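You operate a simulated robot arm through the tools that you are given. There is no shell and no other tool.

You are at the controls of a simulated robot arm. One attempt, no reset.

TASK
Sieve lumpy soil into the grey plant pot up to its line.
Fine: one scoop from the soil tub into the white sieve; 8 ML over the line at most; tip the lumps back into the tub; scoop and sieve go back; the other pot stays empty. Get no paint, oil, glue, grit or seed on the floor or down a drain. Keep clean things off the floor. Spill a teaspoon at most; pinch, break and dent nothing; leave nothing switched on. Set down upright: green scoop.

The check looks at the end state, three seconds after you hand in, the way a careful person would. Anything else that was tipped, shoved, dropped, spilled or broken makes it a failure.

THE ROBOT
A 7-joint arm with a two-finger parallel gripper, fixed in place. Base frame: the origin is on the floor under the middle of its stand, x ahead of it, y to its left, z up. Units: cm, rad, N and s.
With the tool pointing down near the work surface it reaches from about 34 to 78 cm from the base axis. Its first joint turns from -2.897 to 2.897 rad. Payload 3.91 kg.
The tool frame sits at the grasp point between the pads (the TCP): z along the fingers, y along the line on which they close. The tips reach 3 cm beyond it. Largest opening 11 cm; finger width 2, thickness 1; the body of the gripper, 4.8 by 11.2 cm, starts 5.5 cm behind the TCP.
Orientation is that of the tool frame in the base frame, as [roll, pitch, yaw] about the fixed x, y, z axes, in that order (R = Rz(yaw) Ry(pitch) Rx(roll)). With the fingers straight down and closing along the base's y, the tool's x points along the base's -x, its y along +y and its z along -z.

THE INTERFACE
- The arm moves only by the tool send_rows. Its argument "steps" is one flat list of numbers, 7 for each row, row after row: the turn, a rotation vector about the tool's x, y, z in rad, then the shift along the tool's x, y, z in cm, then the closure, from 0 (fully open) to 1 (shut). In form: [rx, ry, rz, tx, ty, tz, gripper, rx, ry, rz, tx, ty, tz, gripper, ...]. A call has 1 to 20 rows; each row shifts and turns the commanded pose from where the row before left it, along the tool's axes as they then stand. A row lasts 0.2 s, in which the tool goes at most 5 cm and 0.15 rad; a call with a longer step from one row to the next is refused whole, and so is a gripper value outside its range. A pose out of reach is approached as far as the arm can. The call stops where the force on the tool passes 40 N (or 10 N more than at its start, if that is more) or the arm is blocked; 0.2 s more then pass. Each finger travels about 15.3 cm/s and halts on what it meets, pressing with about 25 N; the grip force reading is that of the motor and also rises with nothing between the fingers. The clock runs only during rows and for 0.2 s after the last one: add rows that do not move to give the fingers time. The reply holds the time, the measured pose of the TCP, the force on the tool along the base axes, the opening and the grip force, in the units named above and with some noise, with the torque about the TCP (base axes, N m) and any sound that the robot's microphone picked up.
- Cameras (640 x 400 px; columns grow to the right, rows downward): "scene" is fixed at [5.49, -50.2, 169.13]; the picture's right is [0.37, -0.93, 0.00], its down [-0.73, -0.29, -0.62] and it looks along [0.58, 0.23, -0.78] (base axes); focal length 336 px, centre (320, 200). "wrist" rides on the gripper at [7.7, 0.7, -11.4] in the tool frame; the picture's right is [-0.09, 1.00, 0.00], its down [-0.80, -0.07, -0.59] and it looks along [-0.59, -0.05, 0.80] (tool axes); focal length 270 px, centre (320, 200). There is no depth. A picture from a camera that has moved, and an enlarged one, comes with that camera's place and axes in the base frame and with its lens. The place of the scene camera against the robot may be out by one fixed shift of up to 1.2 cm in any direction.
- get_image(camera): a new picture of that camera. No time passes.
- move_column(by): slides the trunk up (or, below 0, down) by that many cm; the arm rides with it, the base frame stays. It gives what a move gives, with no picture.
- enlarge(camera, box): a new picture of the part [left, top, right, bottom] of that camera's present view, enlarged. No time passes.
- close_job(): hands the job in; it is judged then, once.

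Nothing tells you positions but the pictures and the camera data. Unless the task says otherwise, let go and move clear before handing in.

The tools are called after "Emit:" by a JSON object that holds its "api" and its "payload". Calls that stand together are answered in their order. send_rows: Moves the arm, as the interface text tells. Its arguments: {"type":"object","properties":{"steps":{"type":"array"}},"required":["steps"]} The other tools are called the same way: move_column (by) moves the trunk up or down; get_image (camera) takes a picture; enlarge (camera, box) takes an enlarged picture of a part of a camera's view; close_job () hands the job in.

At the start:

```text
t: 0.0
eef_pos: [39.08, -9.25, 121.97]
tool_rot: [3.141, 0.0, -3.142]
contact_force: [-0.2, 0.2, 0.1]
ft_torque: [-0.01, 0.02, 0.01]
finger_gap: 11.01
gripper_force: 0.0
trunk travel left (down, up): [-57.5, 3.5]
```

scene: 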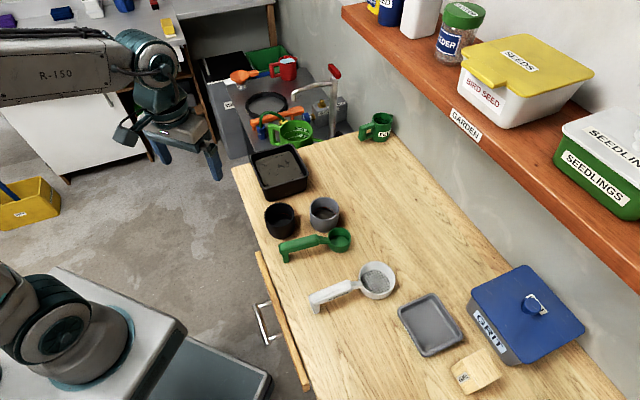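
wrist: 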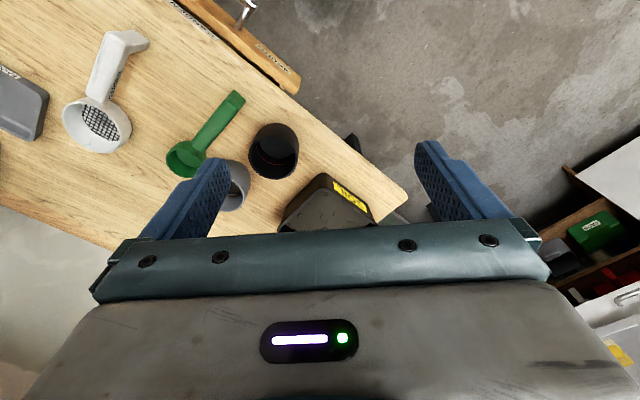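

I see a wooden bench with a black soil tub, a black pot and a grey pot, a green scoop, a white sieve, a grey tray and a GRIT box. First I'll look closer before moving anything.

Emit:
{"api": "enlarge", "payload": {"camera": "scene", "box": [230, 130, 420, 250]}}

Emit:
{"api": "enlarge", "payload": {"camera": "scene", "box": [260, 210, 420, 310]}}

Emit:
{"api": "enlarge", "payload": {"camera": "scene", "box": [380, 250, 620, 400]}}

Emit:
{"api": "enlarge", "payload": {"camera": "wrist", "box": [0, 0, 420, 262]}}

```text
3.33 times, centred on (325, 190) of scene
camera zoom: at [5.49, -50.2, 169.13], right [0.37, -0.93, 0.0], down [-0.73, -0.29, -0.62], along [0.58, 0.23, -0.78], focal length 1119 px, centre (303, 233)
```

zoom: 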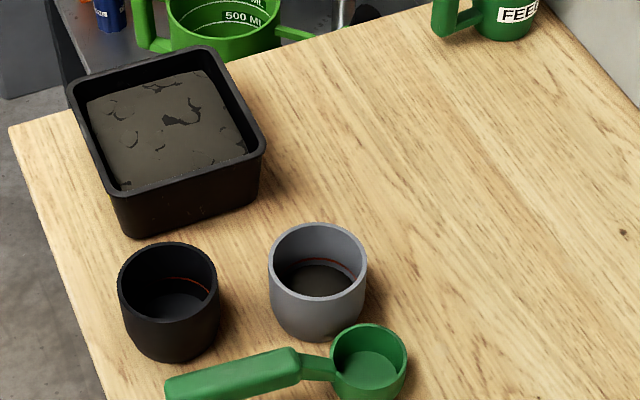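

```text
4.00 times, centred on (340, 260) of scene
camera zoom: at [5.49, -50.2, 169.13], right [0.37, -0.93, 0.0], down [-0.73, -0.29, -0.62], along [0.58, 0.23, -0.78], focal length 1343 px, centre (240, -40)
```

zoom: 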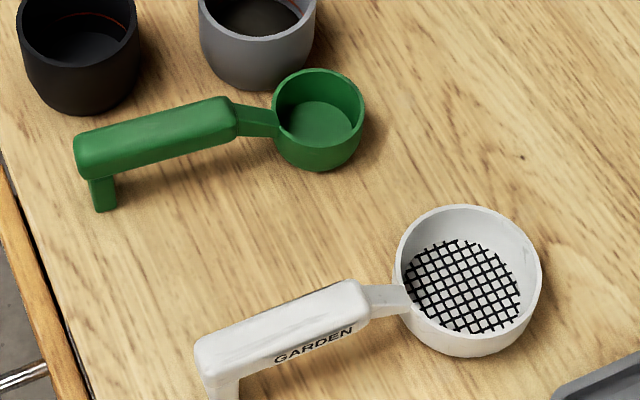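

```text
2.67 times, centred on (500, 325) of scene
camera zoom: at [5.49, -50.2, 169.13], right [0.37, -0.93, 0.0], down [-0.73, -0.29, -0.62], along [0.58, 0.23, -0.78], focal length 895 px, centre (-160, -133)
```

zoom: 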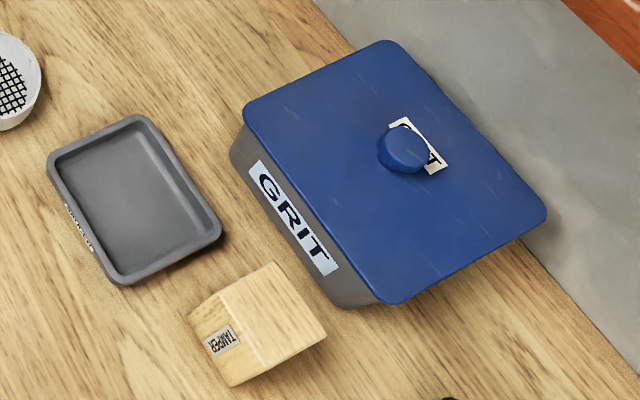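

```text
1.52 times, centred on (210, 131) of wrist
camera zoom: at [31.33, -8.63, 133.46], right [0.09, 1.0, 0.0], down [0.8, -0.07, 0.59], along [0.59, -0.05, -0.8], focal length 412 px, centre (488, 305)
```

zoom: 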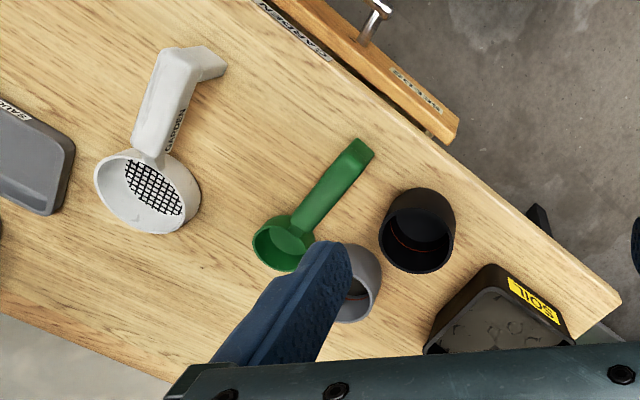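

The table appears to run at about 45° to the base frame, with its top near z≈85. I'll move the wrist camera to a second viewpoint, high above the bench, to triangulate everything accurately.

Emit:
{"api": "send_rows", "payload": {"steps": [0, 0, 0, 0.2, -4.2, 0, 0, 0, 0, 0, 0.2, -4.2, 0, 0, 0, 0, 0, 0.2, -4.2, 0, 0, 0, 0, 0, 0.2, -4.2, 0, 0, 0, 0, 0, 0.2, -4.2, 0, 0, 0, 0, 0.1309, 0, 0, 0, 0, 0, 0, 0.1309, 0, 0, 0, 0, 0, 0, 0.1309, 0, 0, 0, 0, 0, 0, 0.1309, 0, 0, 0, 0, 0, 0, 0.1309, 0, 0, 0, 0, 0, 0, 0.1309, 0, 0, 0, 0, 0, 0, 0, 0, 0, 0, 0, 0, 0, 0, 0, 0, 0, 0]}}

Emit:
{"api": "get_image", "payload": {"camera": "wrist"}}

Emit:
{"api": "get_image", "payload": {"camera": "scene"}}

```text
t: 2.8
eef_pos: [38.11, -30.27, 122.12]
tool_rot: [3.141, 0.0, 2.357]
contact_force: [-0.2, -0.3, 0.3]
ft_torque: [-0.01, 0.0, 0.0]
finger_gap: 11.0
gripper_force: 0.1
trunk travel left (down, up): [-57.5, 3.5]
```

```text
taken
camera wrist: at [33.1, -24.4, 133.49], right [0.77, 0.64, 0.0], down [0.52, -0.62, 0.59], along [0.38, -0.46, -0.8], focal length 270 px, centre (320, 200)
```

wrist: 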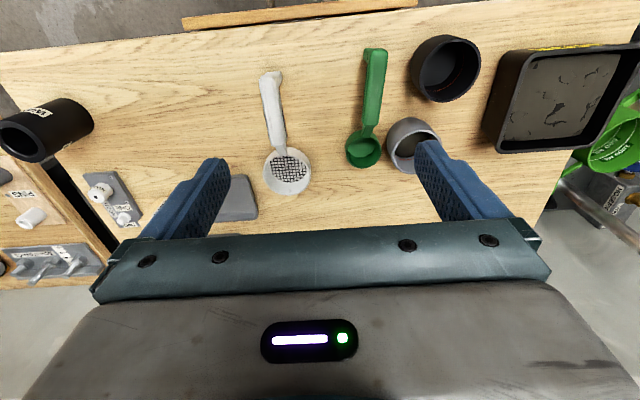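

```text
taken
```

scene: 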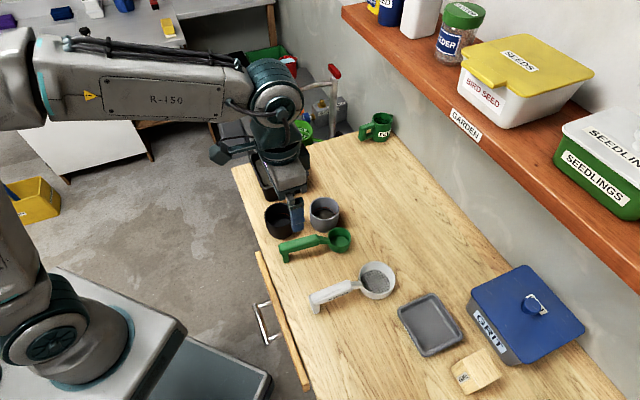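

Emit:
{"api": "enlarge", "payload": {"camera": "wrist", "box": [230, 20, 430, 220]}}

Emit:
{"api": "enlarge", "payload": {"camera": "wrist", "box": [340, 20, 640, 207]}}

Emit:
{"api": "enlarge", "payload": {"camera": "wrist", "box": [0, 60, 260, 290]}}

```text
2.00 times, centred on (330, 120) of wrist
camera zoom: at [33.1, -24.4, 133.49], right [0.77, 0.64, 0.0], down [0.52, -0.62, 0.59], along [0.38, -0.46, -0.8], focal length 541 px, centre (300, 360)
```

zoom: 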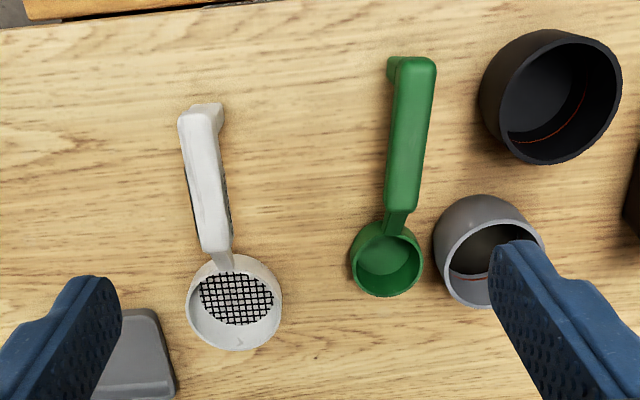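

```text
2.13 times, centred on (490, 114) of wrist
camera zoom: at [33.1, -24.4, 133.49], right [0.77, 0.64, 0.0], down [0.52, -0.62, 0.59], along [0.38, -0.46, -0.8], focal length 577 px, centre (-43, 384)
```

zoom: 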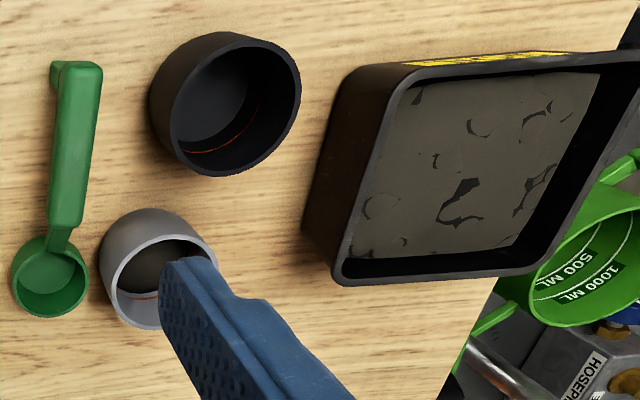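

```text
1.74 times, centred on (130, 175) of wrist
camera zoom: at [33.1, -24.4, 133.49], right [0.77, 0.64, 0.0], down [0.52, -0.62, 0.59], along [0.38, -0.46, -0.8], focal length 470 px, centre (650, 244)
```

zoom: 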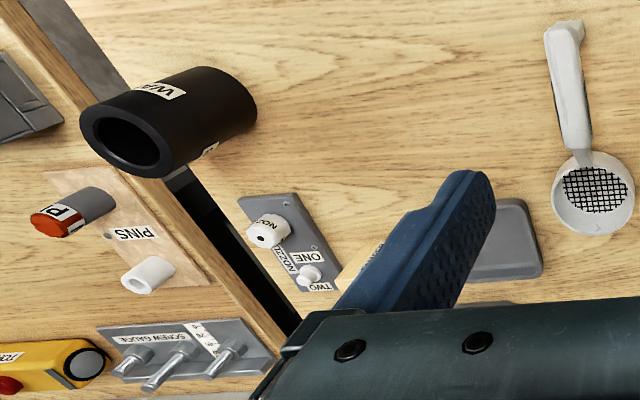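

The second view gives positions: tub near (66,-9), grey pot near (58,-27), black pot near (51,-18), scoop cup near (54,-36) and sieve mesh near (45,-49), with both handles pointing back toward the robot. Next I'll look closely into the grey pot and its surroundings.

Emit:
{"api": "send_rows", "payload": {"steps": [0, 0, 0, -2.46, 3.2, 3.1, 0, 0, 0, 0, -2.46, 3.2, 3.1, 0, 0, 0, 0, -2.46, 3.2, 3.1, 0, 0, 0, 0, -2.46, 3.2, 3.1, 0, 0, 0, 0, -2.46, 3.2, 3.1, 0, 0, 0, 0, 0, 0, 0, 0]}}

Emit:
{"api": "get_image", "payload": {"camera": "wrist"}}

Emit:
{"api": "enlarge", "payload": {"camera": "wrist", "box": [200, 0, 520, 200]}}

```text
refused: row 1 steps farther than a row can; nothing moved
```

```text
taken
camera wrist: at [33.1, -24.4, 133.49], right [0.77, 0.64, 0.0], down [0.52, -0.62, 0.59], along [0.38, -0.46, -0.8], focal length 270 px, centre (320, 200)
```

wrist: 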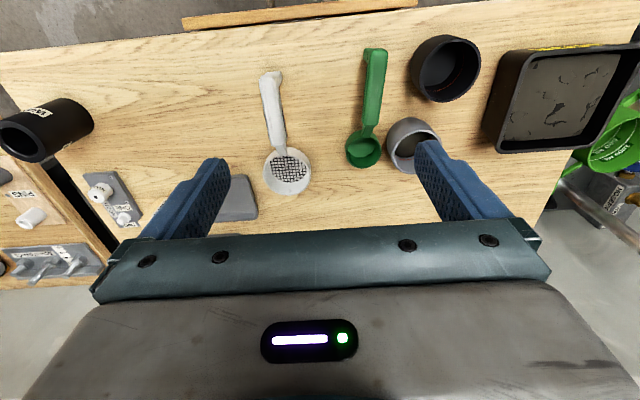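

```text
2.00 times, centred on (360, 100) of wrist
camera zoom: at [33.1, -24.4, 133.49], right [0.77, 0.64, 0.0], down [0.52, -0.62, 0.59], along [0.38, -0.46, -0.8], focal length 541 px, centre (240, 400)
```

zoom: 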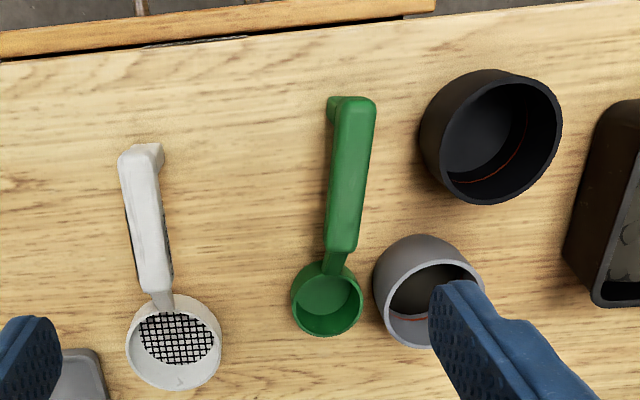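

The step was slightly too long (5 cm cap), so nothing moved. I'll redo it with smaller rows.

Emit:
{"api": "send_rows", "payload": {"steps": [0, 0, 0, -2.05, 2.67, 2.58, 0, 0, 0, 0, -2.05, 2.67, 2.58, 0, 0, 0, 0, -2.05, 2.67, 2.58, 0, 0, 0, 0, -2.05, 2.67, 2.58, 0, 0, 0, 0, -2.05, 2.67, 2.58, 0, 0, 0, 0, -2.05, 2.67, 2.58, 0, 0, 0, 0, 0, 0, 0, 0]}}

Emit:
{"api": "get_image", "payload": {"camera": "wrist"}}

Emit:
{"api": "enlarge", "payload": {"camera": "wrist", "box": [200, 0, 520, 200]}}

```text
t: 4.4
eef_pos: [58.11, -27.53, 106.58]
tool_rot: [-3.141, 0.0, 2.355]
contact_force: [-0.3, 0.6, 0.1]
ft_torque: [-0.03, 0.0, 0.02]
finger_gap: 11.04
gripper_force: 0.1
trunk travel left (down, up): [-57.5, 3.5]
```

```text
taken
camera wrist: at [53.05, -21.69, 118.09], right [0.77, 0.64, 0.0], down [0.52, -0.62, 0.59], along [0.38, -0.46, -0.8], focal length 270 px, centre (320, 200)
```

wrist: 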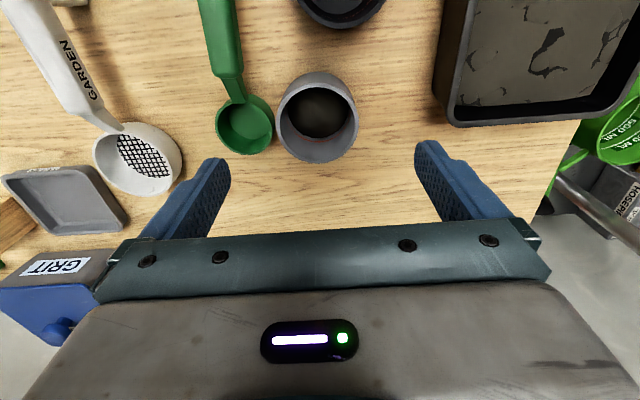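

```text
2.00 times, centred on (360, 100) of wrist
camera zoom: at [53.05, -21.69, 118.09], right [0.77, 0.64, 0.0], down [0.52, -0.62, 0.59], along [0.38, -0.46, -0.8], focal length 541 px, centre (240, 400)
```

zoom: 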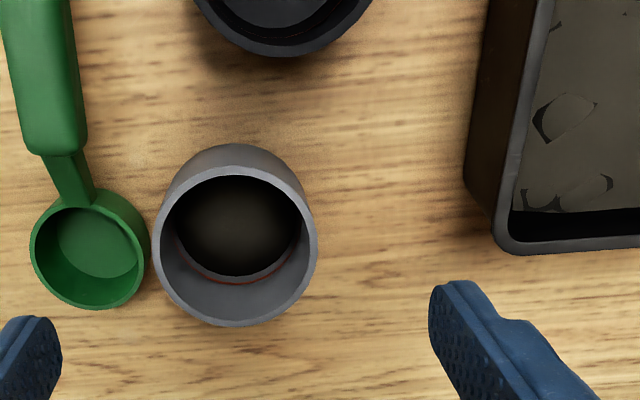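

The grey pot already has some soil below its red line. Now I'll look straight down on the scoop handle before grasping.

Emit:
{"api": "send_rows", "payload": {"steps": [0, 0, 0, 2.8, -4.05, 0, 0, 0, 0, 0, 2.8, -4.05, 0, 0, 0, 0, 0, 0, 0, 0, 0]}}

Emit:
{"api": "get_image", "payload": {"camera": "wrist"}}

Emit:
{"api": "enlarge", "payload": {"camera": "wrist", "box": [200, 0, 520, 200]}}

Emit:
{"api": "enlarge", "payload": {"camera": "wrist", "box": [0, 0, 320, 200]}}

```text
t: 5.2
eef_pos: [48.3, -29.29, 106.51]
tool_rot: [3.141, 0.0, 2.359]
contact_force: [-0.4, -1.4, -0.4]
ft_torque: [-0.03, -0.03, 0.01]
finger_gap: 11.02
gripper_force: 0.1
trunk travel left (down, up): [-57.5, 3.5]
```

```text
taken
camera wrist: at [43.39, -23.44, 117.97], right [0.77, 0.64, 0.0], down [0.52, -0.62, 0.59], along [0.38, -0.46, -0.8], focal length 270 px, centre (320, 200)
```

wrist: 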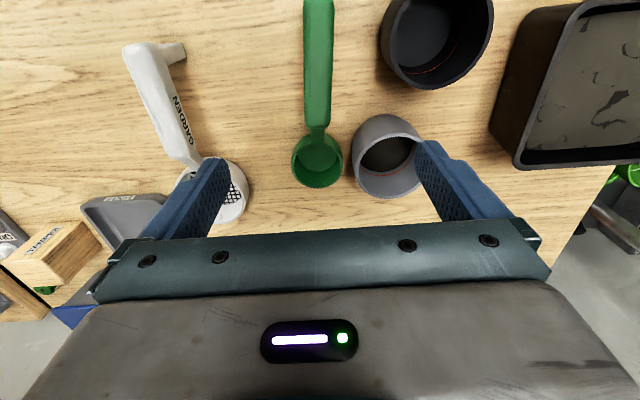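

```text
2.00 times, centred on (360, 100) of wrist
camera zoom: at [43.39, -23.44, 117.97], right [0.77, 0.64, 0.0], down [0.52, -0.62, 0.59], along [0.38, -0.46, -0.8], focal length 541 px, centre (240, 400)
```

zoom: 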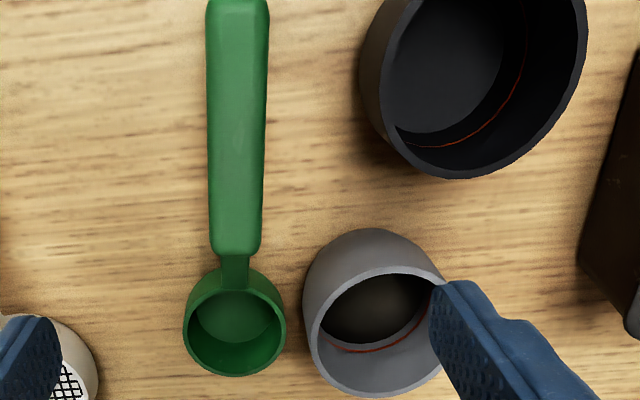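

```text
2.00 times, centred on (160, 100) of wrist
camera zoom: at [43.39, -23.44, 117.97], right [0.77, 0.64, 0.0], down [0.52, -0.62, 0.59], along [0.38, -0.46, -0.8], focal length 541 px, centre (640, 400)
```

zoom: 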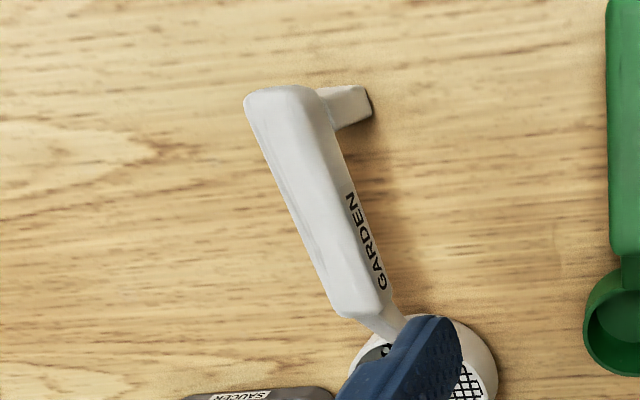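

The scoop's handle bar lies along about -50° with its top near z≈90.4; the bench top is near z≈85. I'll align the tool with it, part-close the fingers so they clear the black pot, then lower the trunk.

Emit:
{"api": "send_rows", "payload": {"steps": [0, 0, 0.087, 0, 0, 0, 0.2, 0, 0, 0, 2.3, -0.2, 0, 0.4, 0, 0, 0, 0, 0, 0, 0.4, 0, 0, 0, 0, 0, 0, 0.4]}}

Emit:
{"api": "move_column", "payload": {"by": -10}}

Emit:
{"api": "get_image", "payload": {"camera": "wrist"}}

Emit:
{"api": "get_image", "payload": {"camera": "scene"}}

```text
t: 6.2
eef_pos: [46.67, -27.68, 106.58]
tool_rot: [3.141, -0.002, 2.269]
contact_force: [1.0, 0.8, -0.3]
ft_torque: [0.01, 0.03, 0.0]
finger_gap: 6.56
gripper_force: 0.2
trunk travel left (down, up): [-57.5, 3.5]
```

```text
t: 7.5
eef_pos: [46.72, -27.71, 96.51]
tool_rot: [3.141, 0.001, 2.271]
contact_force: [-0.5, 0.7, -0.7]
ft_torque: [0.02, -0.01, -0.02]
finger_gap: 6.59
gripper_force: 0.0
trunk travel left (down, up): [-47.5, 13.5]
```

```text
taken
camera wrist: at [42.27, -21.46, 108.01], right [0.82, 0.57, 0.0], down [0.46, -0.66, 0.59], along [0.34, -0.49, -0.8], focal length 270 px, centre (320, 200)
```

wrist: 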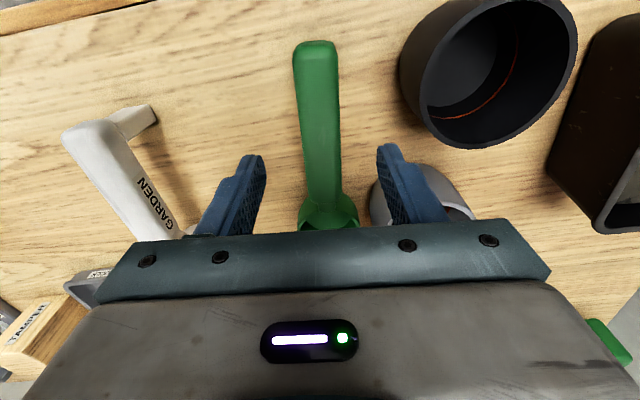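

```text
taken
```

scene: 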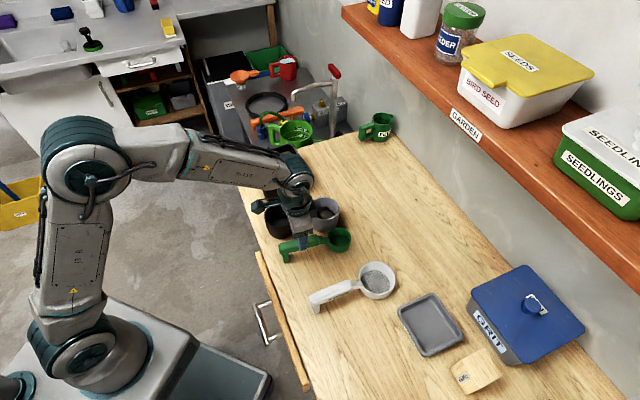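

The fingers straddle the handle and are centred on it. I'll lower to handle height and close.

Emit:
{"api": "send_rows", "payload": {"steps": [0, 0, 0, 0, 0, 2.4, 0.4, 0, 0, 0, 0, 0, 2.4, 0.4, 0, 0, 0, 0, 0, 1.5, 0.4, 0, 0, 0, 0, 0, 1.0, 0.4, 0, 0, 0, 0, 0, 0, 0.4]}}

Emit:
{"api": "get_image", "payload": {"camera": "wrist"}}

Emit:
{"api": "enlarge", "payload": {"camera": "scene", "box": [240, 180, 400, 280]}}

```text
t: 8.7
eef_pos: [46.64, -27.69, 89.25]
tool_rot: [3.141, 0.001, 2.271]
contact_force: [0.4, 1.0, 0.2]
ft_torque: [-0.01, 0.0, -0.01]
finger_gap: 6.62
gripper_force: 0.1
trunk travel left (down, up): [-47.5, 13.5]
```

```text
taken
camera wrist: at [42.28, -21.43, 100.71], right [0.82, 0.57, 0.0], down [0.46, -0.66, 0.59], along [0.34, -0.49, -0.8], focal length 270 px, centre (320, 200)
```

wrist: 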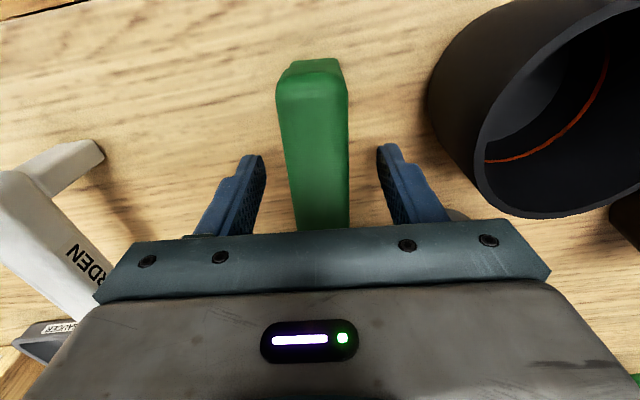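

```text
4.00 times, centred on (320, 230) of scene
camera zoom: at [5.49, -50.2, 169.13], right [0.37, -0.93, 0.0], down [-0.73, -0.29, -0.62], along [0.58, 0.23, -0.78], focal length 1343 px, centre (320, 80)
```

zoom: 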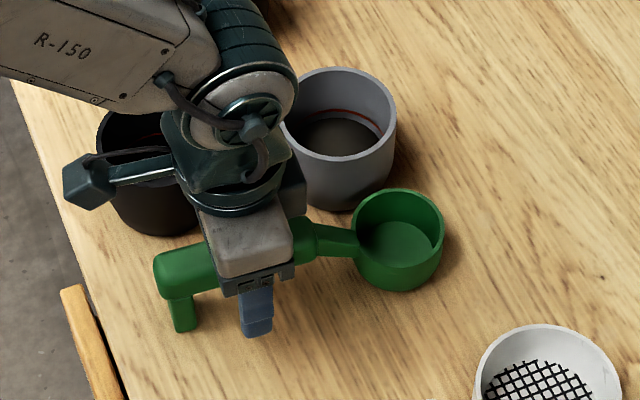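

Emit:
{"api": "send_rows", "payload": {"steps": [0, 0, 0, 0, 0, 0, 0.6, 0, 0, 0, 0, 0, 0, 0.8, 0, 0, 0, 0, 0, 0, 1, 0, 0, 0, 0, 0, 0, 1, 0, 0, 0, 0, 0, 0, 1]}}

Emit:
{"api": "get_image", "payload": {"camera": "wrist"}}

Emit:
{"api": "enlarge", "payload": {"camera": "scene", "box": [240, 180, 400, 280]}}

```text
t: 9.9
eef_pos: [46.73, -27.66, 89.35]
tool_rot: [3.141, 0.0, 2.271]
contact_force: [-0.1, 0.2, 0.4]
ft_torque: [-0.06, 0.02, -0.01]
finger_gap: 2.67
gripper_force: 24.1
trunk travel left (down, up): [-47.5, 13.5]
```

```text
taken
camera wrist: at [42.28, -21.44, 100.73], right [0.82, 0.57, 0.0], down [0.46, -0.66, 0.59], along [0.34, -0.49, -0.8], focal length 270 px, centre (320, 200)
```

wrist: 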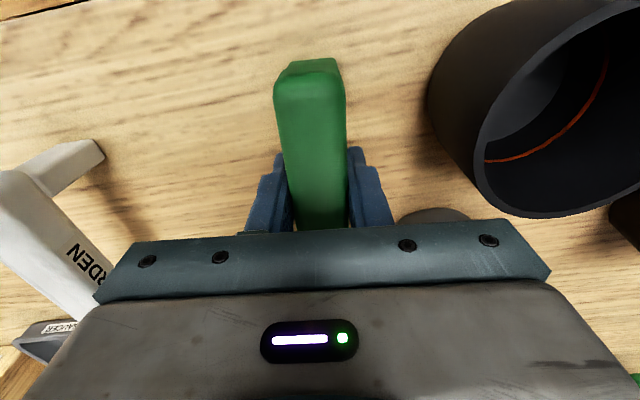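

```text
4.00 times, centred on (320, 230) of scene
camera zoom: at [5.49, -50.2, 169.13], right [0.37, -0.93, 0.0], down [-0.73, -0.29, -0.62], along [0.58, 0.23, -0.78], focal length 1343 px, centre (320, 80)
```

zoom: 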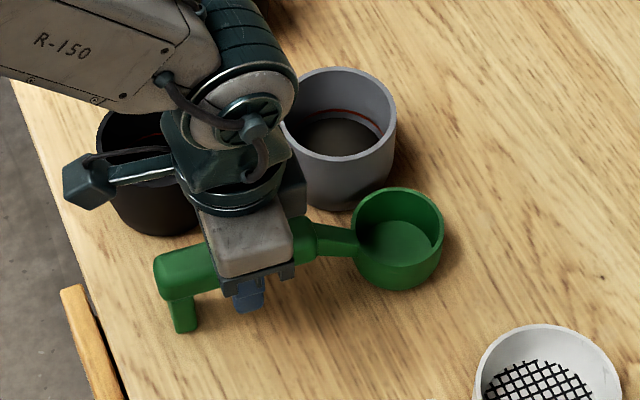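

The scoop is held cleanly. Because the tub is shallow and far, I'd rather hold the handle with the hand leaning back 30°, since that makes both the digging tilt and the pour easier to reach. I'll re-grip in place before lifting.

Emit:
{"api": "send_rows", "payload": {"steps": [0, 0, 0, 0, 0, 0, 0.5, 0, 0, 0, 0, 0, 0, 0.5, 0, 0, 0, 0, 0, 0, 0.5, 0, -0.1047, 0, 0, 0, 0, 0.5, 0, -0.1047, 0, 0, 0, 0, 0.5, 0, -0.1047, 0, 0, 0, 0, 0.5, 0, -0.1047, 0, 0, 0, 0, 0.5, 0, -0.1047, 0, 0, 0, 0, 0.5, 0, 0, 0, 0, 0, 0, 0.5]}}

Emit:
{"api": "get_image", "payload": {"camera": "wrist"}}

Emit:
{"api": "enlarge", "payload": {"camera": "scene", "box": [200, 150, 440, 300]}}

```text
t: 11.9
eef_pos: [46.83, -27.61, 89.4]
tool_rot: [-3.141, 0.527, 2.27]
contact_force: [-0.2, 0.4, 0.1]
ft_torque: [-0.01, -0.02, 0.02]
finger_gap: 5.5
gripper_force: 0.1
trunk travel left (down, up): [-47.5, 13.5]
```

```text
taken
camera wrist: at [39.26, -17.85, 95.29], right [0.81, 0.58, 0.04], down [0.2, -0.35, 0.92], along [0.55, -0.73, -0.4], focal length 270 px, centre (320, 200)
```

wrist: 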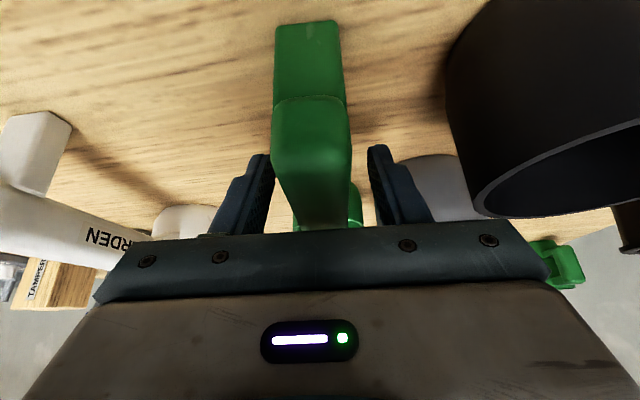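

```text
2.67 times, centred on (320, 225) of scene
camera zoom: at [5.49, -50.2, 169.13], right [0.37, -0.93, 0.0], down [-0.73, -0.29, -0.62], along [0.58, 0.23, -0.78], focal length 895 px, centre (320, 133)
```

zoom: 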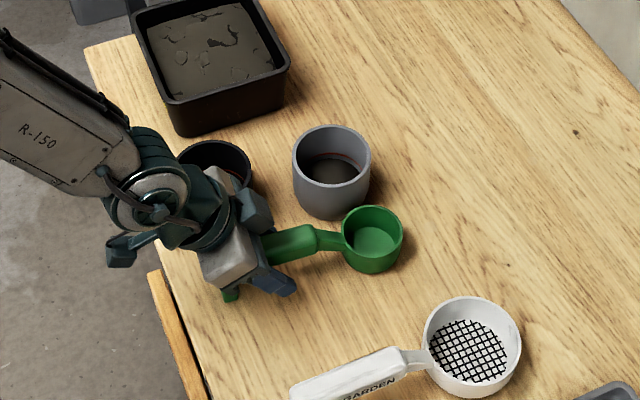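

Emit:
{"api": "send_rows", "payload": {"steps": [0, 0, 0, 0, 0, 0, 0.7, 0, 0, 0, 0, 0, 0, 0.9, 0, 0, 0, 0, 0, 0, 1, 0, 0, 0, 0, 0, 0, 1, 0, 0, 0, 0, 0, 0, 1]}}

Emit:
{"api": "move_column", "payload": {"by": 3}}

Emit:
{"api": "get_image", "payload": {"camera": "wrist"}}

Emit:
{"api": "enlarge", "payload": {"camera": "scene", "box": [200, 150, 440, 300]}}

```text
t: 13.1
eef_pos: [46.86, -27.7, 89.25]
tool_rot: [3.14, 0.525, 2.27]
contact_force: [-0.4, -0.8, 0.2]
ft_torque: [-0.03, 0.01, -0.02]
finger_gap: 2.66
gripper_force: 24.7
trunk travel left (down, up): [-47.5, 13.5]
```

```text
t: 13.9
eef_pos: [46.64, -27.76, 92.24]
tool_rot: [3.141, 0.523, 2.272]
contact_force: [-0.1, -0.5, -1.0]
ft_torque: [0.01, 0.01, 0.0]
finger_gap: 2.65
gripper_force: 25.1
trunk travel left (down, up): [-50.5, 10.5]
```

```text
taken
camera wrist: at [39.28, -17.86, 98.29], right [0.81, 0.58, 0.04], down [0.2, -0.35, 0.92], along [0.55, -0.73, -0.4], focal length 270 px, centre (320, 200)
```

wrist: 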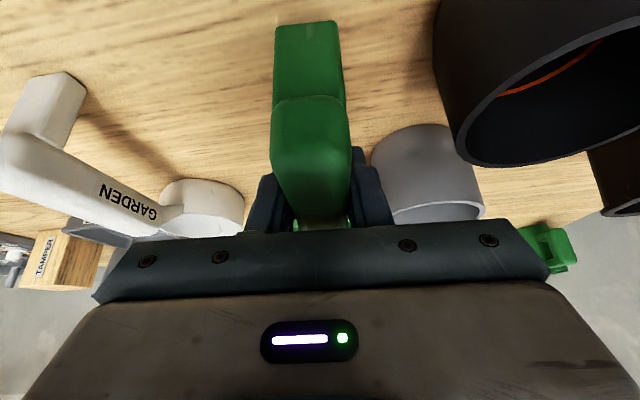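

```text
2.67 times, centred on (320, 225) of scene
camera zoom: at [5.49, -50.2, 169.13], right [0.37, -0.93, 0.0], down [-0.73, -0.29, -0.62], along [0.58, 0.23, -0.78], focal length 895 px, centre (320, 133)
```

zoom: 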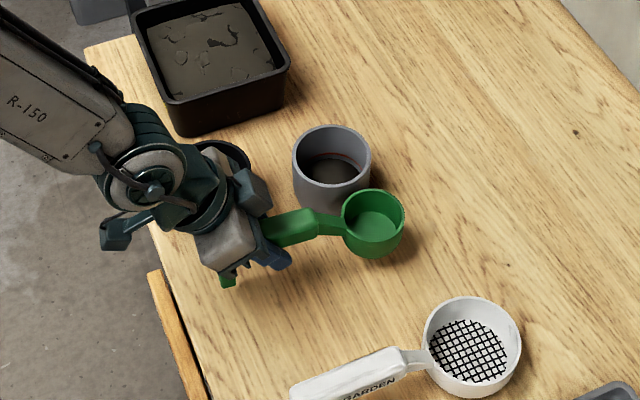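

The scoop lifts level and firm. I'll raise the trunk and carry the empty scoop over to hover above the soil tub.

Emit:
{"api": "move_column", "payload": {"by": 10}}

Emit:
{"api": "send_rows", "payload": {"steps": [0, 0, 0, 1.35, 4.267, -0.781, 1, 0, 0, 0, 1.35, 4.267, -0.781, 1, 0, 0, 0, 1.35, 4.267, -0.781, 1, 0, 0, 0, 1.35, 4.267, -0.781, 1, 0, 0, 0, 1.35, 4.267, -0.781, 1, 0, 0, 0, 1.35, 4.267, -0.781, 1, 0, 0, 0, 1.35, 4.267, -0.781, 1, 0, 0, 0, 0, 0, 0, 1, 0, 0, 0, 0, 0, 0, 1]}}

Emit:
{"api": "get_image", "payload": {"camera": "wrist"}}

Emit:
{"api": "get_image", "payload": {"camera": "scene"}}

Emit:
{"api": "enlarge", "payload": {"camera": "scene", "box": [200, 120, 360, 220]}}

```text
t: 15.2
eef_pos: [46.83, -27.75, 102.25]
tool_rot: [3.14, 0.524, 2.271]
contact_force: [-0.1, 0.9, -1.3]
ft_torque: [0.02, -0.01, -0.03]
finger_gap: 2.63
gripper_force: 25.4
trunk travel left (down, up): [-60.5, 0.5]
```

```text
t: 17.2
eef_pos: [62.56, -0.07, 102.18]
tool_rot: [-3.14, 0.524, 2.272]
contact_force: [0.0, -0.4, -0.6]
ft_torque: [0.02, 0.01, -0.01]
finger_gap: 2.64
gripper_force: 25.5
trunk travel left (down, up): [-60.5, 0.5]
```

```text
taken
camera wrist: at [55.04, 9.78, 108.22], right [0.81, 0.58, 0.04], down [0.2, -0.35, 0.92], along [0.55, -0.73, -0.4], focal length 270 px, centre (320, 200)
```

wrist: 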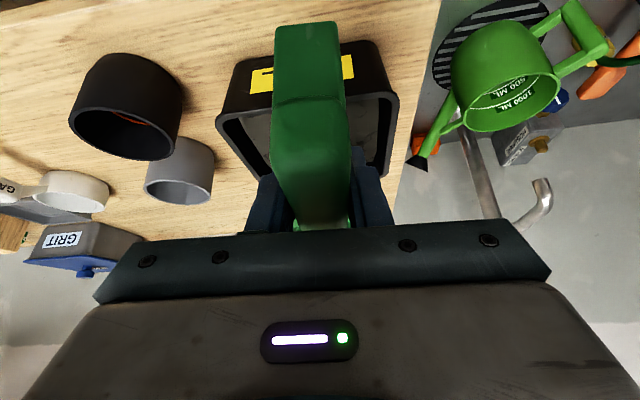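

```text
taken
```

scene: 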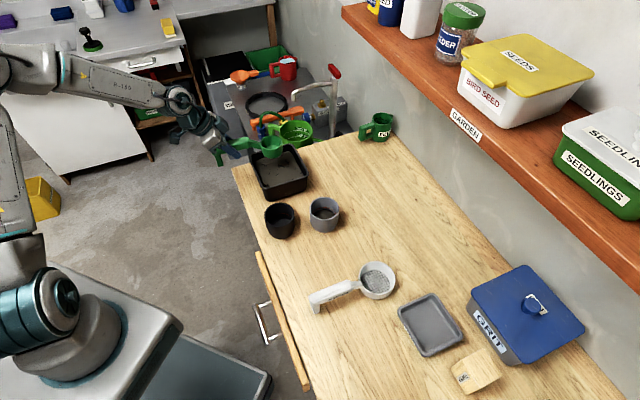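

```text
4.00 times, centred on (280, 170) of scene
camera zoom: at [5.49, -50.2, 169.13], right [0.37, -0.93, 0.0], down [-0.73, -0.29, -0.62], along [0.58, 0.23, -0.78], focal length 1343 px, centre (480, 320)
```

zoom: 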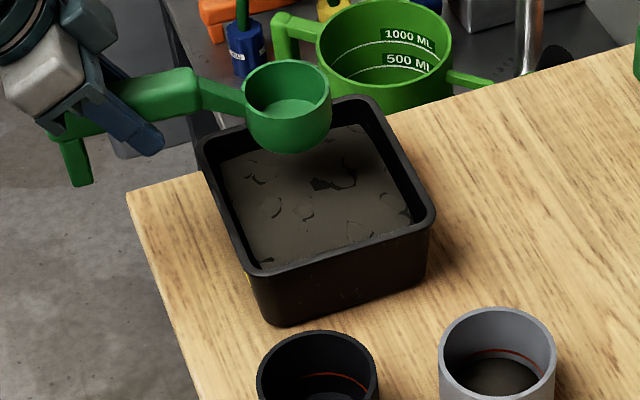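

Emit:
{"api": "enlarge", "payload": {"camera": "wrist", "box": [200, 20, 430, 164]}}

Emit:
{"api": "enlarge", "payload": {"camera": "wrist", "box": [50, 40, 270, 220]}}

```text
2.78 times, centred on (315, 92) of wrist
camera zoom: at [55.04, 9.78, 108.22], right [0.81, 0.58, 0.04], down [0.2, -0.35, 0.92], along [0.55, -0.73, -0.4], focal length 751 px, centre (334, 500)
```

zoom: 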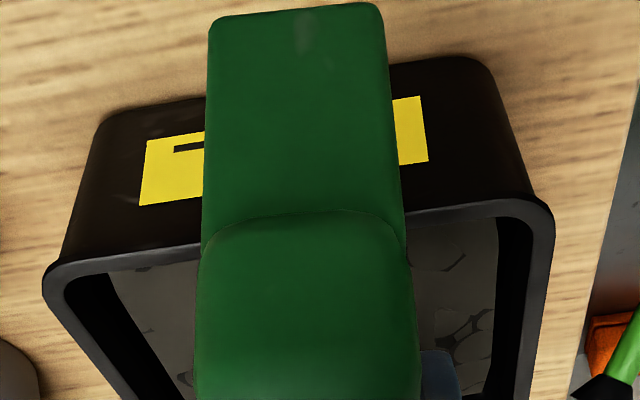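

```text
2.22 times, centred on (160, 130) of wrist
camera zoom: at [55.04, 9.78, 108.22], right [0.81, 0.58, 0.04], down [0.2, -0.35, 0.92], along [0.55, -0.73, -0.4], focal length 601 px, centre (676, 356)
```

zoom: 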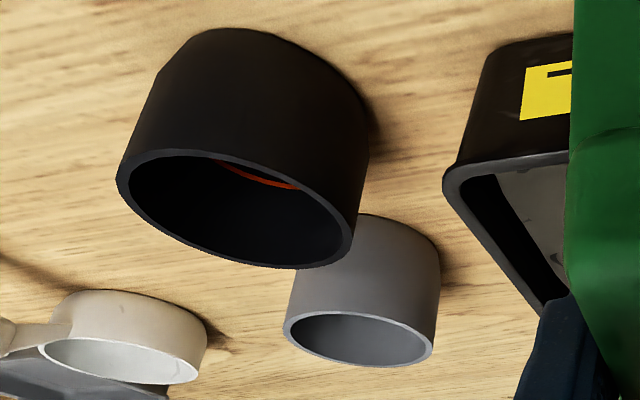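

The tub's rim sits near z≈92 and the soil surface about 2.5 cm lower, with the tub's nearest corner facing the robot. I'll line the scoop up radially along the tub's diagonal, which reaches best, before digging.

Emit:
{"api": "send_rows", "payload": {"steps": [0, 0, 0, -1.09, -3.487, 0.63, 1, 0, 0, 0, -1.09, -3.487, 0.63, 1, 0, 0, 0, -1.09, -3.487, 0.63, 1, -0.0727, 0, -0.1255, 0, 0, 0, 1, -0.0727, 0, -0.1255, 0, 0, 0, 1, -0.0727, 0, -0.1255, 0, 0, 0, 1, -0.0727, 0, -0.1255, 0, 0, 0, 1, -0.0727, 0, -0.1255, 0, 0, 0, 1, -0.0727, 0, -0.1255, 0, 0, 0, 1, 0, 0, 0, 0, 0, 0, 1]}}

Emit:
{"api": "get_image", "payload": {"camera": "wrist"}}

Emit:
{"api": "enlarge", "payload": {"camera": "scene", "box": [200, 120, 360, 220]}}

```text
t: 19.4
eef_pos: [57.03, -9.77, 102.38]
tool_rot: [3.139, 0.527, -3.141]
contact_force: [1.2, 0.4, -0.2]
ft_torque: [0.0, -0.01, 0.03]
finger_gap: 2.65
gripper_force: 25.7
trunk travel left (down, up): [-60.5, 0.5]
```

```text
taken
camera wrist: at [44.59, -9.1, 108.29], right [0.08, 1.0, 0.04], down [0.4, -0.07, 0.92], along [0.92, -0.05, -0.4], focal length 270 px, centre (320, 200)
```

wrist: 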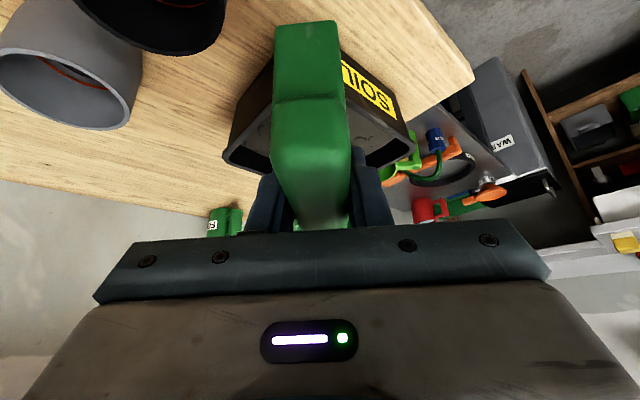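

```text
4.00 times, centred on (280, 170) of scene
camera zoom: at [5.49, -50.2, 169.13], right [0.37, -0.93, 0.0], down [-0.73, -0.29, -0.62], along [0.58, 0.23, -0.78], focal length 1343 px, centre (480, 320)
```

zoom: 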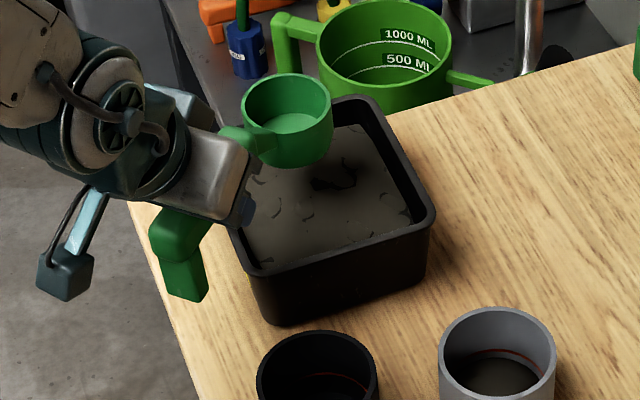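

The cup is over the soil, matching my numbers. I'll raise slightly, move forward, and tilt the cup nose-down (about 55°) above the soil, checking clearance before plunging.

Emit:
{"api": "send_rows", "payload": {"steps": [0, 0, 0, -3.87, 0, -1.11, 1, 0, 0, 0, -3.87, 0, -1.11, 1, 0, 0.137, 0, 0, 0, 0, 1, 0, 0.137, 0, 0, 0, 0, 1, 0, 0.137, 0, 0, 0, 0, 1, 0, 0.137, 0, 0, 0, 0, 1, 0, 0.137, 0, 0, 0, 0, 1, 0, 0.137, 0, 0, 0, 0, 1, 0, 0.137, 0, 0, 0, 0, 1, 0, 0, 0, 0, 0, 0, 1]}}

Emit:
{"api": "get_image", "payload": {"camera": "wrist"}}

Emit:
{"api": "enlarge", "payload": {"camera": "scene", "box": [200, 120, 360, 220]}}

```text
t: 21.6
eef_pos: [62.66, -9.75, 108.11]
tool_rot: [3.14, -0.436, -3.14]
contact_force: [-0.2, -0.5, -0.9]
ft_torque: [0.0, -0.02, 0.02]
finger_gap: 2.69
gripper_force: 24.5
trunk travel left (down, up): [-60.5, 0.5]
```

```text
taken
camera wrist: at [60.43, -9.15, 121.67], right [0.08, 1.0, -0.04], down [0.98, -0.07, 0.2], along [0.2, -0.05, -0.98], focal length 270 px, centre (320, 200)
```

wrist: 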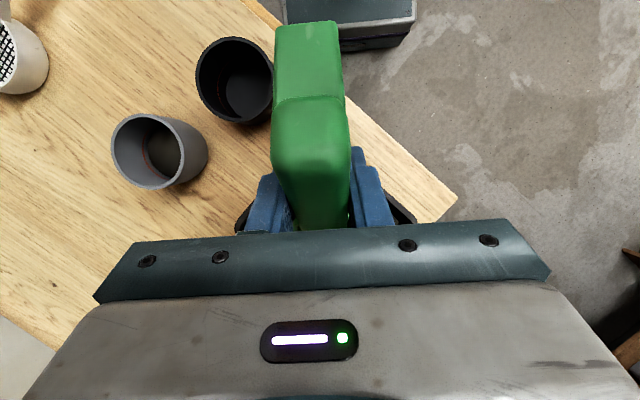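

```text
4.00 times, centred on (280, 170) of scene
camera zoom: at [5.49, -50.2, 169.13], right [0.37, -0.93, 0.0], down [-0.73, -0.29, -0.62], along [0.58, 0.23, -0.78], focal length 1343 px, centre (480, 320)
```

zoom: 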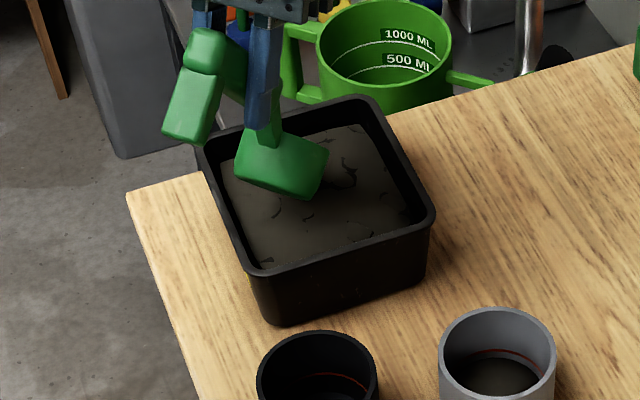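

Emit:
{"api": "send_rows", "payload": {"steps": [0, 0, 0, -0.634, 0, 1.36, 1, 0, 0, 0, -0.634, 0, 1.36, 1, 0, 0, 0, -0.634, 0, 1.36, 1, 0, 0, 0, -0.634, 0, 1.36, 1, 0, 0, 0, 0, 0, 0, 1]}}

Emit:
{"api": "enlarge", "payload": {"camera": "scene", "box": [220, 130, 340, 205]}}

```text
t: 22.8
eef_pos: [62.73, -9.77, 102.08]
tool_rot: [3.138, -0.435, 3.141]
contact_force: [-0.5, 0.2, -0.4]
ft_torque: [-0.03, 0.02, 0.03]
finger_gap: 2.65
gripper_force: 24.6
trunk travel left (down, up): [-60.5, 0.5]
```

```text
5.33 times, centred on (280, 168) of scene
camera zoom: at [5.49, -50.2, 169.13], right [0.37, -0.93, 0.0], down [-0.73, -0.29, -0.62], along [0.58, 0.23, -0.78], focal length 1790 px, centre (533, 373)
```

zoom: 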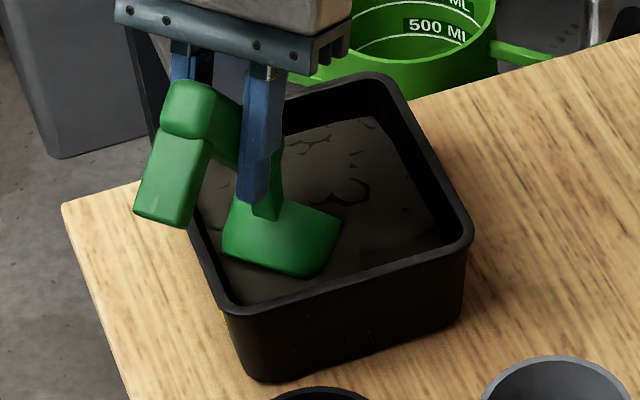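

Emit:
{"api": "send_rows", "payload": {"steps": [0, 0, 0, -0.211, 0, 0.453, 1, 0, 0, 0, -0.211, 0, 0.453, 1, 0, 0, 0, 0, 0, 0, 1]}}

Emit:
{"api": "enlarge", "payload": {"camera": "scene", "box": [220, 130, 340, 205]}}

```text
t: 23.6
eef_pos: [62.67, -9.79, 101.05]
tool_rot: [3.141, -0.435, 3.141]
contact_force: [-0.8, 0.0, -0.9]
ft_torque: [-0.01, 0.03, -0.03]
finger_gap: 2.66
gripper_force: 25.6
trunk travel left (down, up): [-60.5, 0.5]
```

```text
5.33 times, centred on (280, 168) of scene
camera zoom: at [5.49, -50.2, 169.13], right [0.37, -0.93, 0.0], down [-0.73, -0.29, -0.62], along [0.58, 0.23, -0.78], focal length 1790 px, centre (533, 373)
```

zoom: 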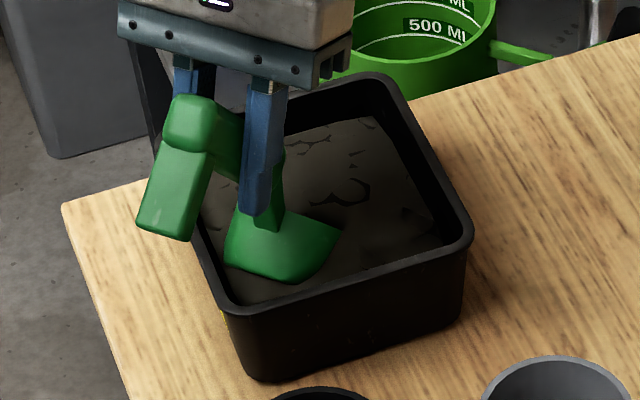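

The soil gives no resistance and the cup visibly enters it. Now I'll push forward while rolling the cup back toward level, keeping its lowest edge just above the tub floor.

Emit:
{"api": "send_rows", "payload": {"steps": [0, 0, 0, -0.19, 0, 0.41, 1, 0, 0, 0, -0.906, 0, -0.4226, 1, 0, 0, 0, -0.906, 0, -0.4226, 1, 0, -0.087, 0, -0.489, 0, 0.434, 1, 0, -0.087, 0, -0.27, 0, 0.647, 1, 0, -0.087, 0, -0.213, 0, 0.668, 1, 0, -0.087, 0, -0.154, 0, 0.683, 1, 0, -0.087, 0, -0.178, 0, 0.888, 1, 0, -0.087, 0, -0.1, 0, 0.9, 1, 0, 0, 0, 0, 0, 0, 1]}}

Emit:
{"api": "enlarge", "payload": {"camera": "scene", "box": [220, 130, 340, 205]}}

```text
t: 25.8
eef_pos: [65.19, -9.76, 96.15]
tool_rot: [3.141, 0.086, 3.138]
contact_force: [-0.2, -1.3, -0.6]
ft_torque: [-0.03, 0.02, 0.01]
finger_gap: 2.69
gripper_force: 24.9
trunk travel left (down, up): [-60.5, 0.5]
```

```text
5.33 times, centred on (280, 168) of scene
camera zoom: at [5.49, -50.2, 169.13], right [0.37, -0.93, 0.0], down [-0.73, -0.29, -0.62], along [0.58, 0.23, -0.78], focal length 1790 px, centre (533, 373)
```

zoom: 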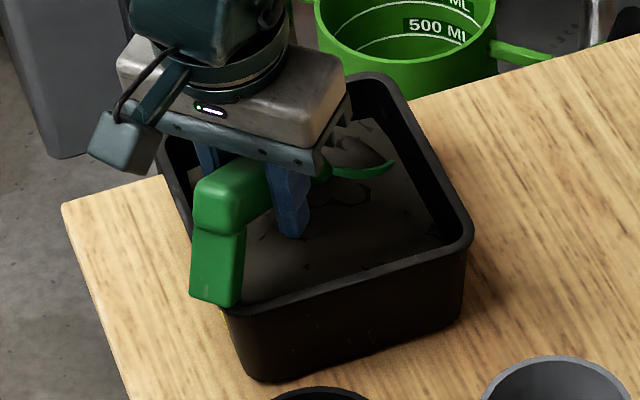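

The cup is buried almost to its rim. Now I'll level it and lift out slowly.

Emit:
{"api": "send_rows", "payload": {"steps": [0, -0.087, 0, 0.372, 0, -0.334, 1, 0, -0.087, 0, 0.342, 0, -0.365, 1, 0, -0.087, 0, 0.309, 0, -0.393, 1, 0, -0.087, 0, 0.273, 0, -0.419, 1, 0, -0.087, 0, 0.236, 0, -0.441, 1, 0, 0, 0, -0.5, 0, -0.866, 1, 0, 0, 0, -0.5, 0, -0.866, 1, 0, 0, 0, -0.5, 0, -0.866, 1, 0, 0, 0, -0.5, 0, -0.866, 1, 0, 0, 0, 0, 0, 0, 1]}}

Emit:
{"api": "enlarge", "payload": {"camera": "scene", "box": [220, 130, 340, 205]}}

Emit:
{"api": "get_image", "payload": {"camera": "wrist"}}

```text
t: 28.0
eef_pos: [63.18, -9.65, 101.66]
tool_rot: [3.14, 0.522, 3.139]
contact_force: [0.5, 0.8, -2.0]
ft_torque: [0.01, 0.0, 0.05]
finger_gap: 2.7
gripper_force: 25.4
trunk travel left (down, up): [-60.5, 0.5]
```

```text
5.33 times, centred on (280, 168) of scene
camera zoom: at [5.49, -50.2, 169.13], right [0.37, -0.93, 0.0], down [-0.73, -0.29, -0.62], along [0.58, 0.23, -0.78], focal length 1790 px, centre (533, 373)
```

zoom: 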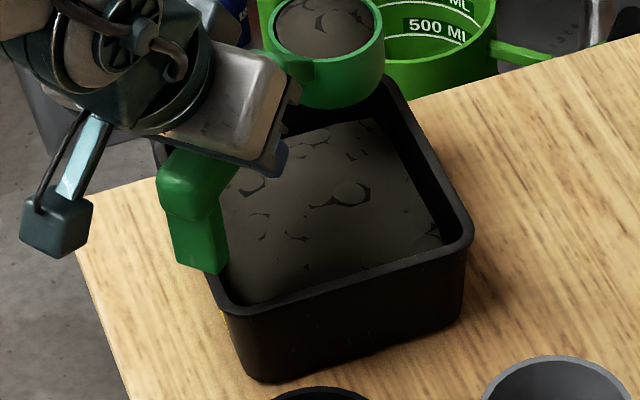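

```text
taken
camera wrist: at [50.78, -9.09, 107.72], right [0.08, 1.0, 0.05], down [0.4, -0.07, 0.91], along [0.91, -0.05, -0.4], focal length 270 px, centre (320, 200)
```

wrist: 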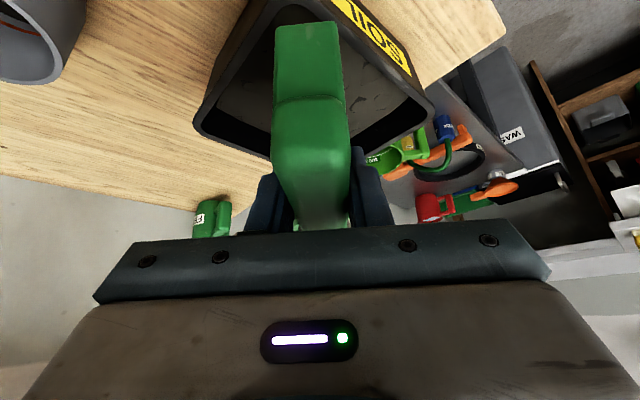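

Emit:
{"api": "enlarge", "payload": {"camera": "scene", "box": [250, 110, 330, 160]}}

Emit:
{"api": "enlarge", "payload": {"camera": "scene", "box": [330, 240, 430, 310]}}

```text
8.00 times, centred on (290, 135) of scene
camera zoom: at [5.49, -50.2, 169.13], right [0.37, -0.93, 0.0], down [-0.73, -0.29, -0.62], along [0.58, 0.23, -0.78], focal length 2685 px, centre (560, 720)
```

zoom: 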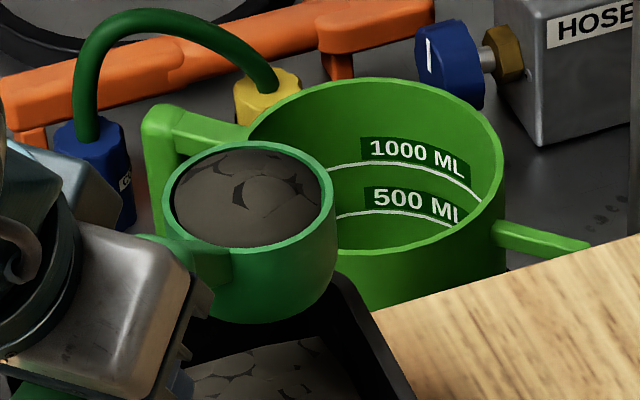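

```text
5.71 times, centred on (380, 275) of scene
camera zoom: at [5.49, -50.2, 169.13], right [0.37, -0.93, 0.0], down [-0.73, -0.29, -0.62], along [0.58, 0.23, -0.78], focal length 1918 px, centre (-23, -229)
```

zoom: 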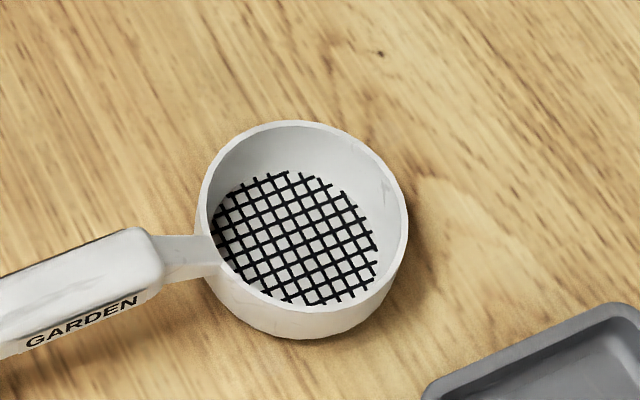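

The scoop came up brim-full of lumpy soil. Next I'll turn it smoothly toward the sieve, keeping it level, and travel slowly part of the way so I can still see the sieve.

Emit:
{"api": "send_rows", "payload": {"steps": [0.0483, 0, 0.0837, 0, 0, 0, 1, 0.0483, 0, 0.0837, 0, 0, 0, 1, 0.0483, 0, 0.0837, 0, 0, 0, 1, 0.0483, 0, 0.0837, 0, 0, 0, 1, 0.0483, 0, 0.0837, 0, 0, 0, 1, 0.0483, 0, 0.0837, 0, 0, 0, 1, 0.0483, 0, 0.0837, 0, 0, 0, 1, 0.0483, 0, 0.0837, 0, 0, 0, 1, 0.0483, 0, 0.0837, 0, 0, 0, 1, 0, 0, 0, 0, 0, 0, 1]}}

Emit:
{"api": "enlarge", "payload": {"camera": "scene", "box": [220, 110, 380, 210]}}

```text
t: 30.2
eef_pos: [63.18, -9.71, 101.62]
tool_rot: [3.141, 0.519, 2.268]
contact_force: [0.8, 0.2, -0.7]
ft_torque: [0.04, 0.01, 0.04]
finger_gap: 2.67
gripper_force: 25.2
trunk travel left (down, up): [-60.5, 0.5]
```

```text
4.00 times, centred on (300, 160) of scene
camera zoom: at [5.49, -50.2, 169.13], right [0.37, -0.93, 0.0], down [-0.73, -0.29, -0.62], along [0.58, 0.23, -0.78], focal length 1343 px, centre (400, 360)
```

zoom: 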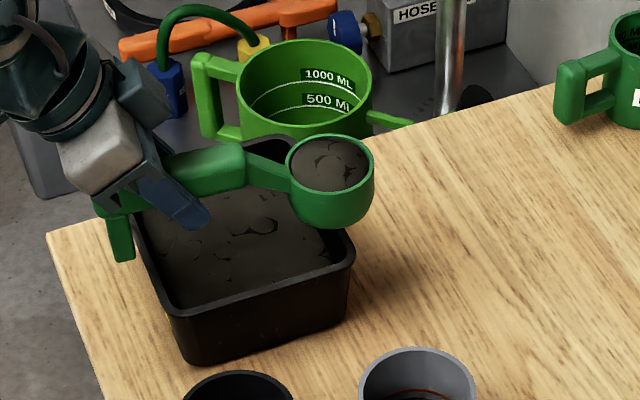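

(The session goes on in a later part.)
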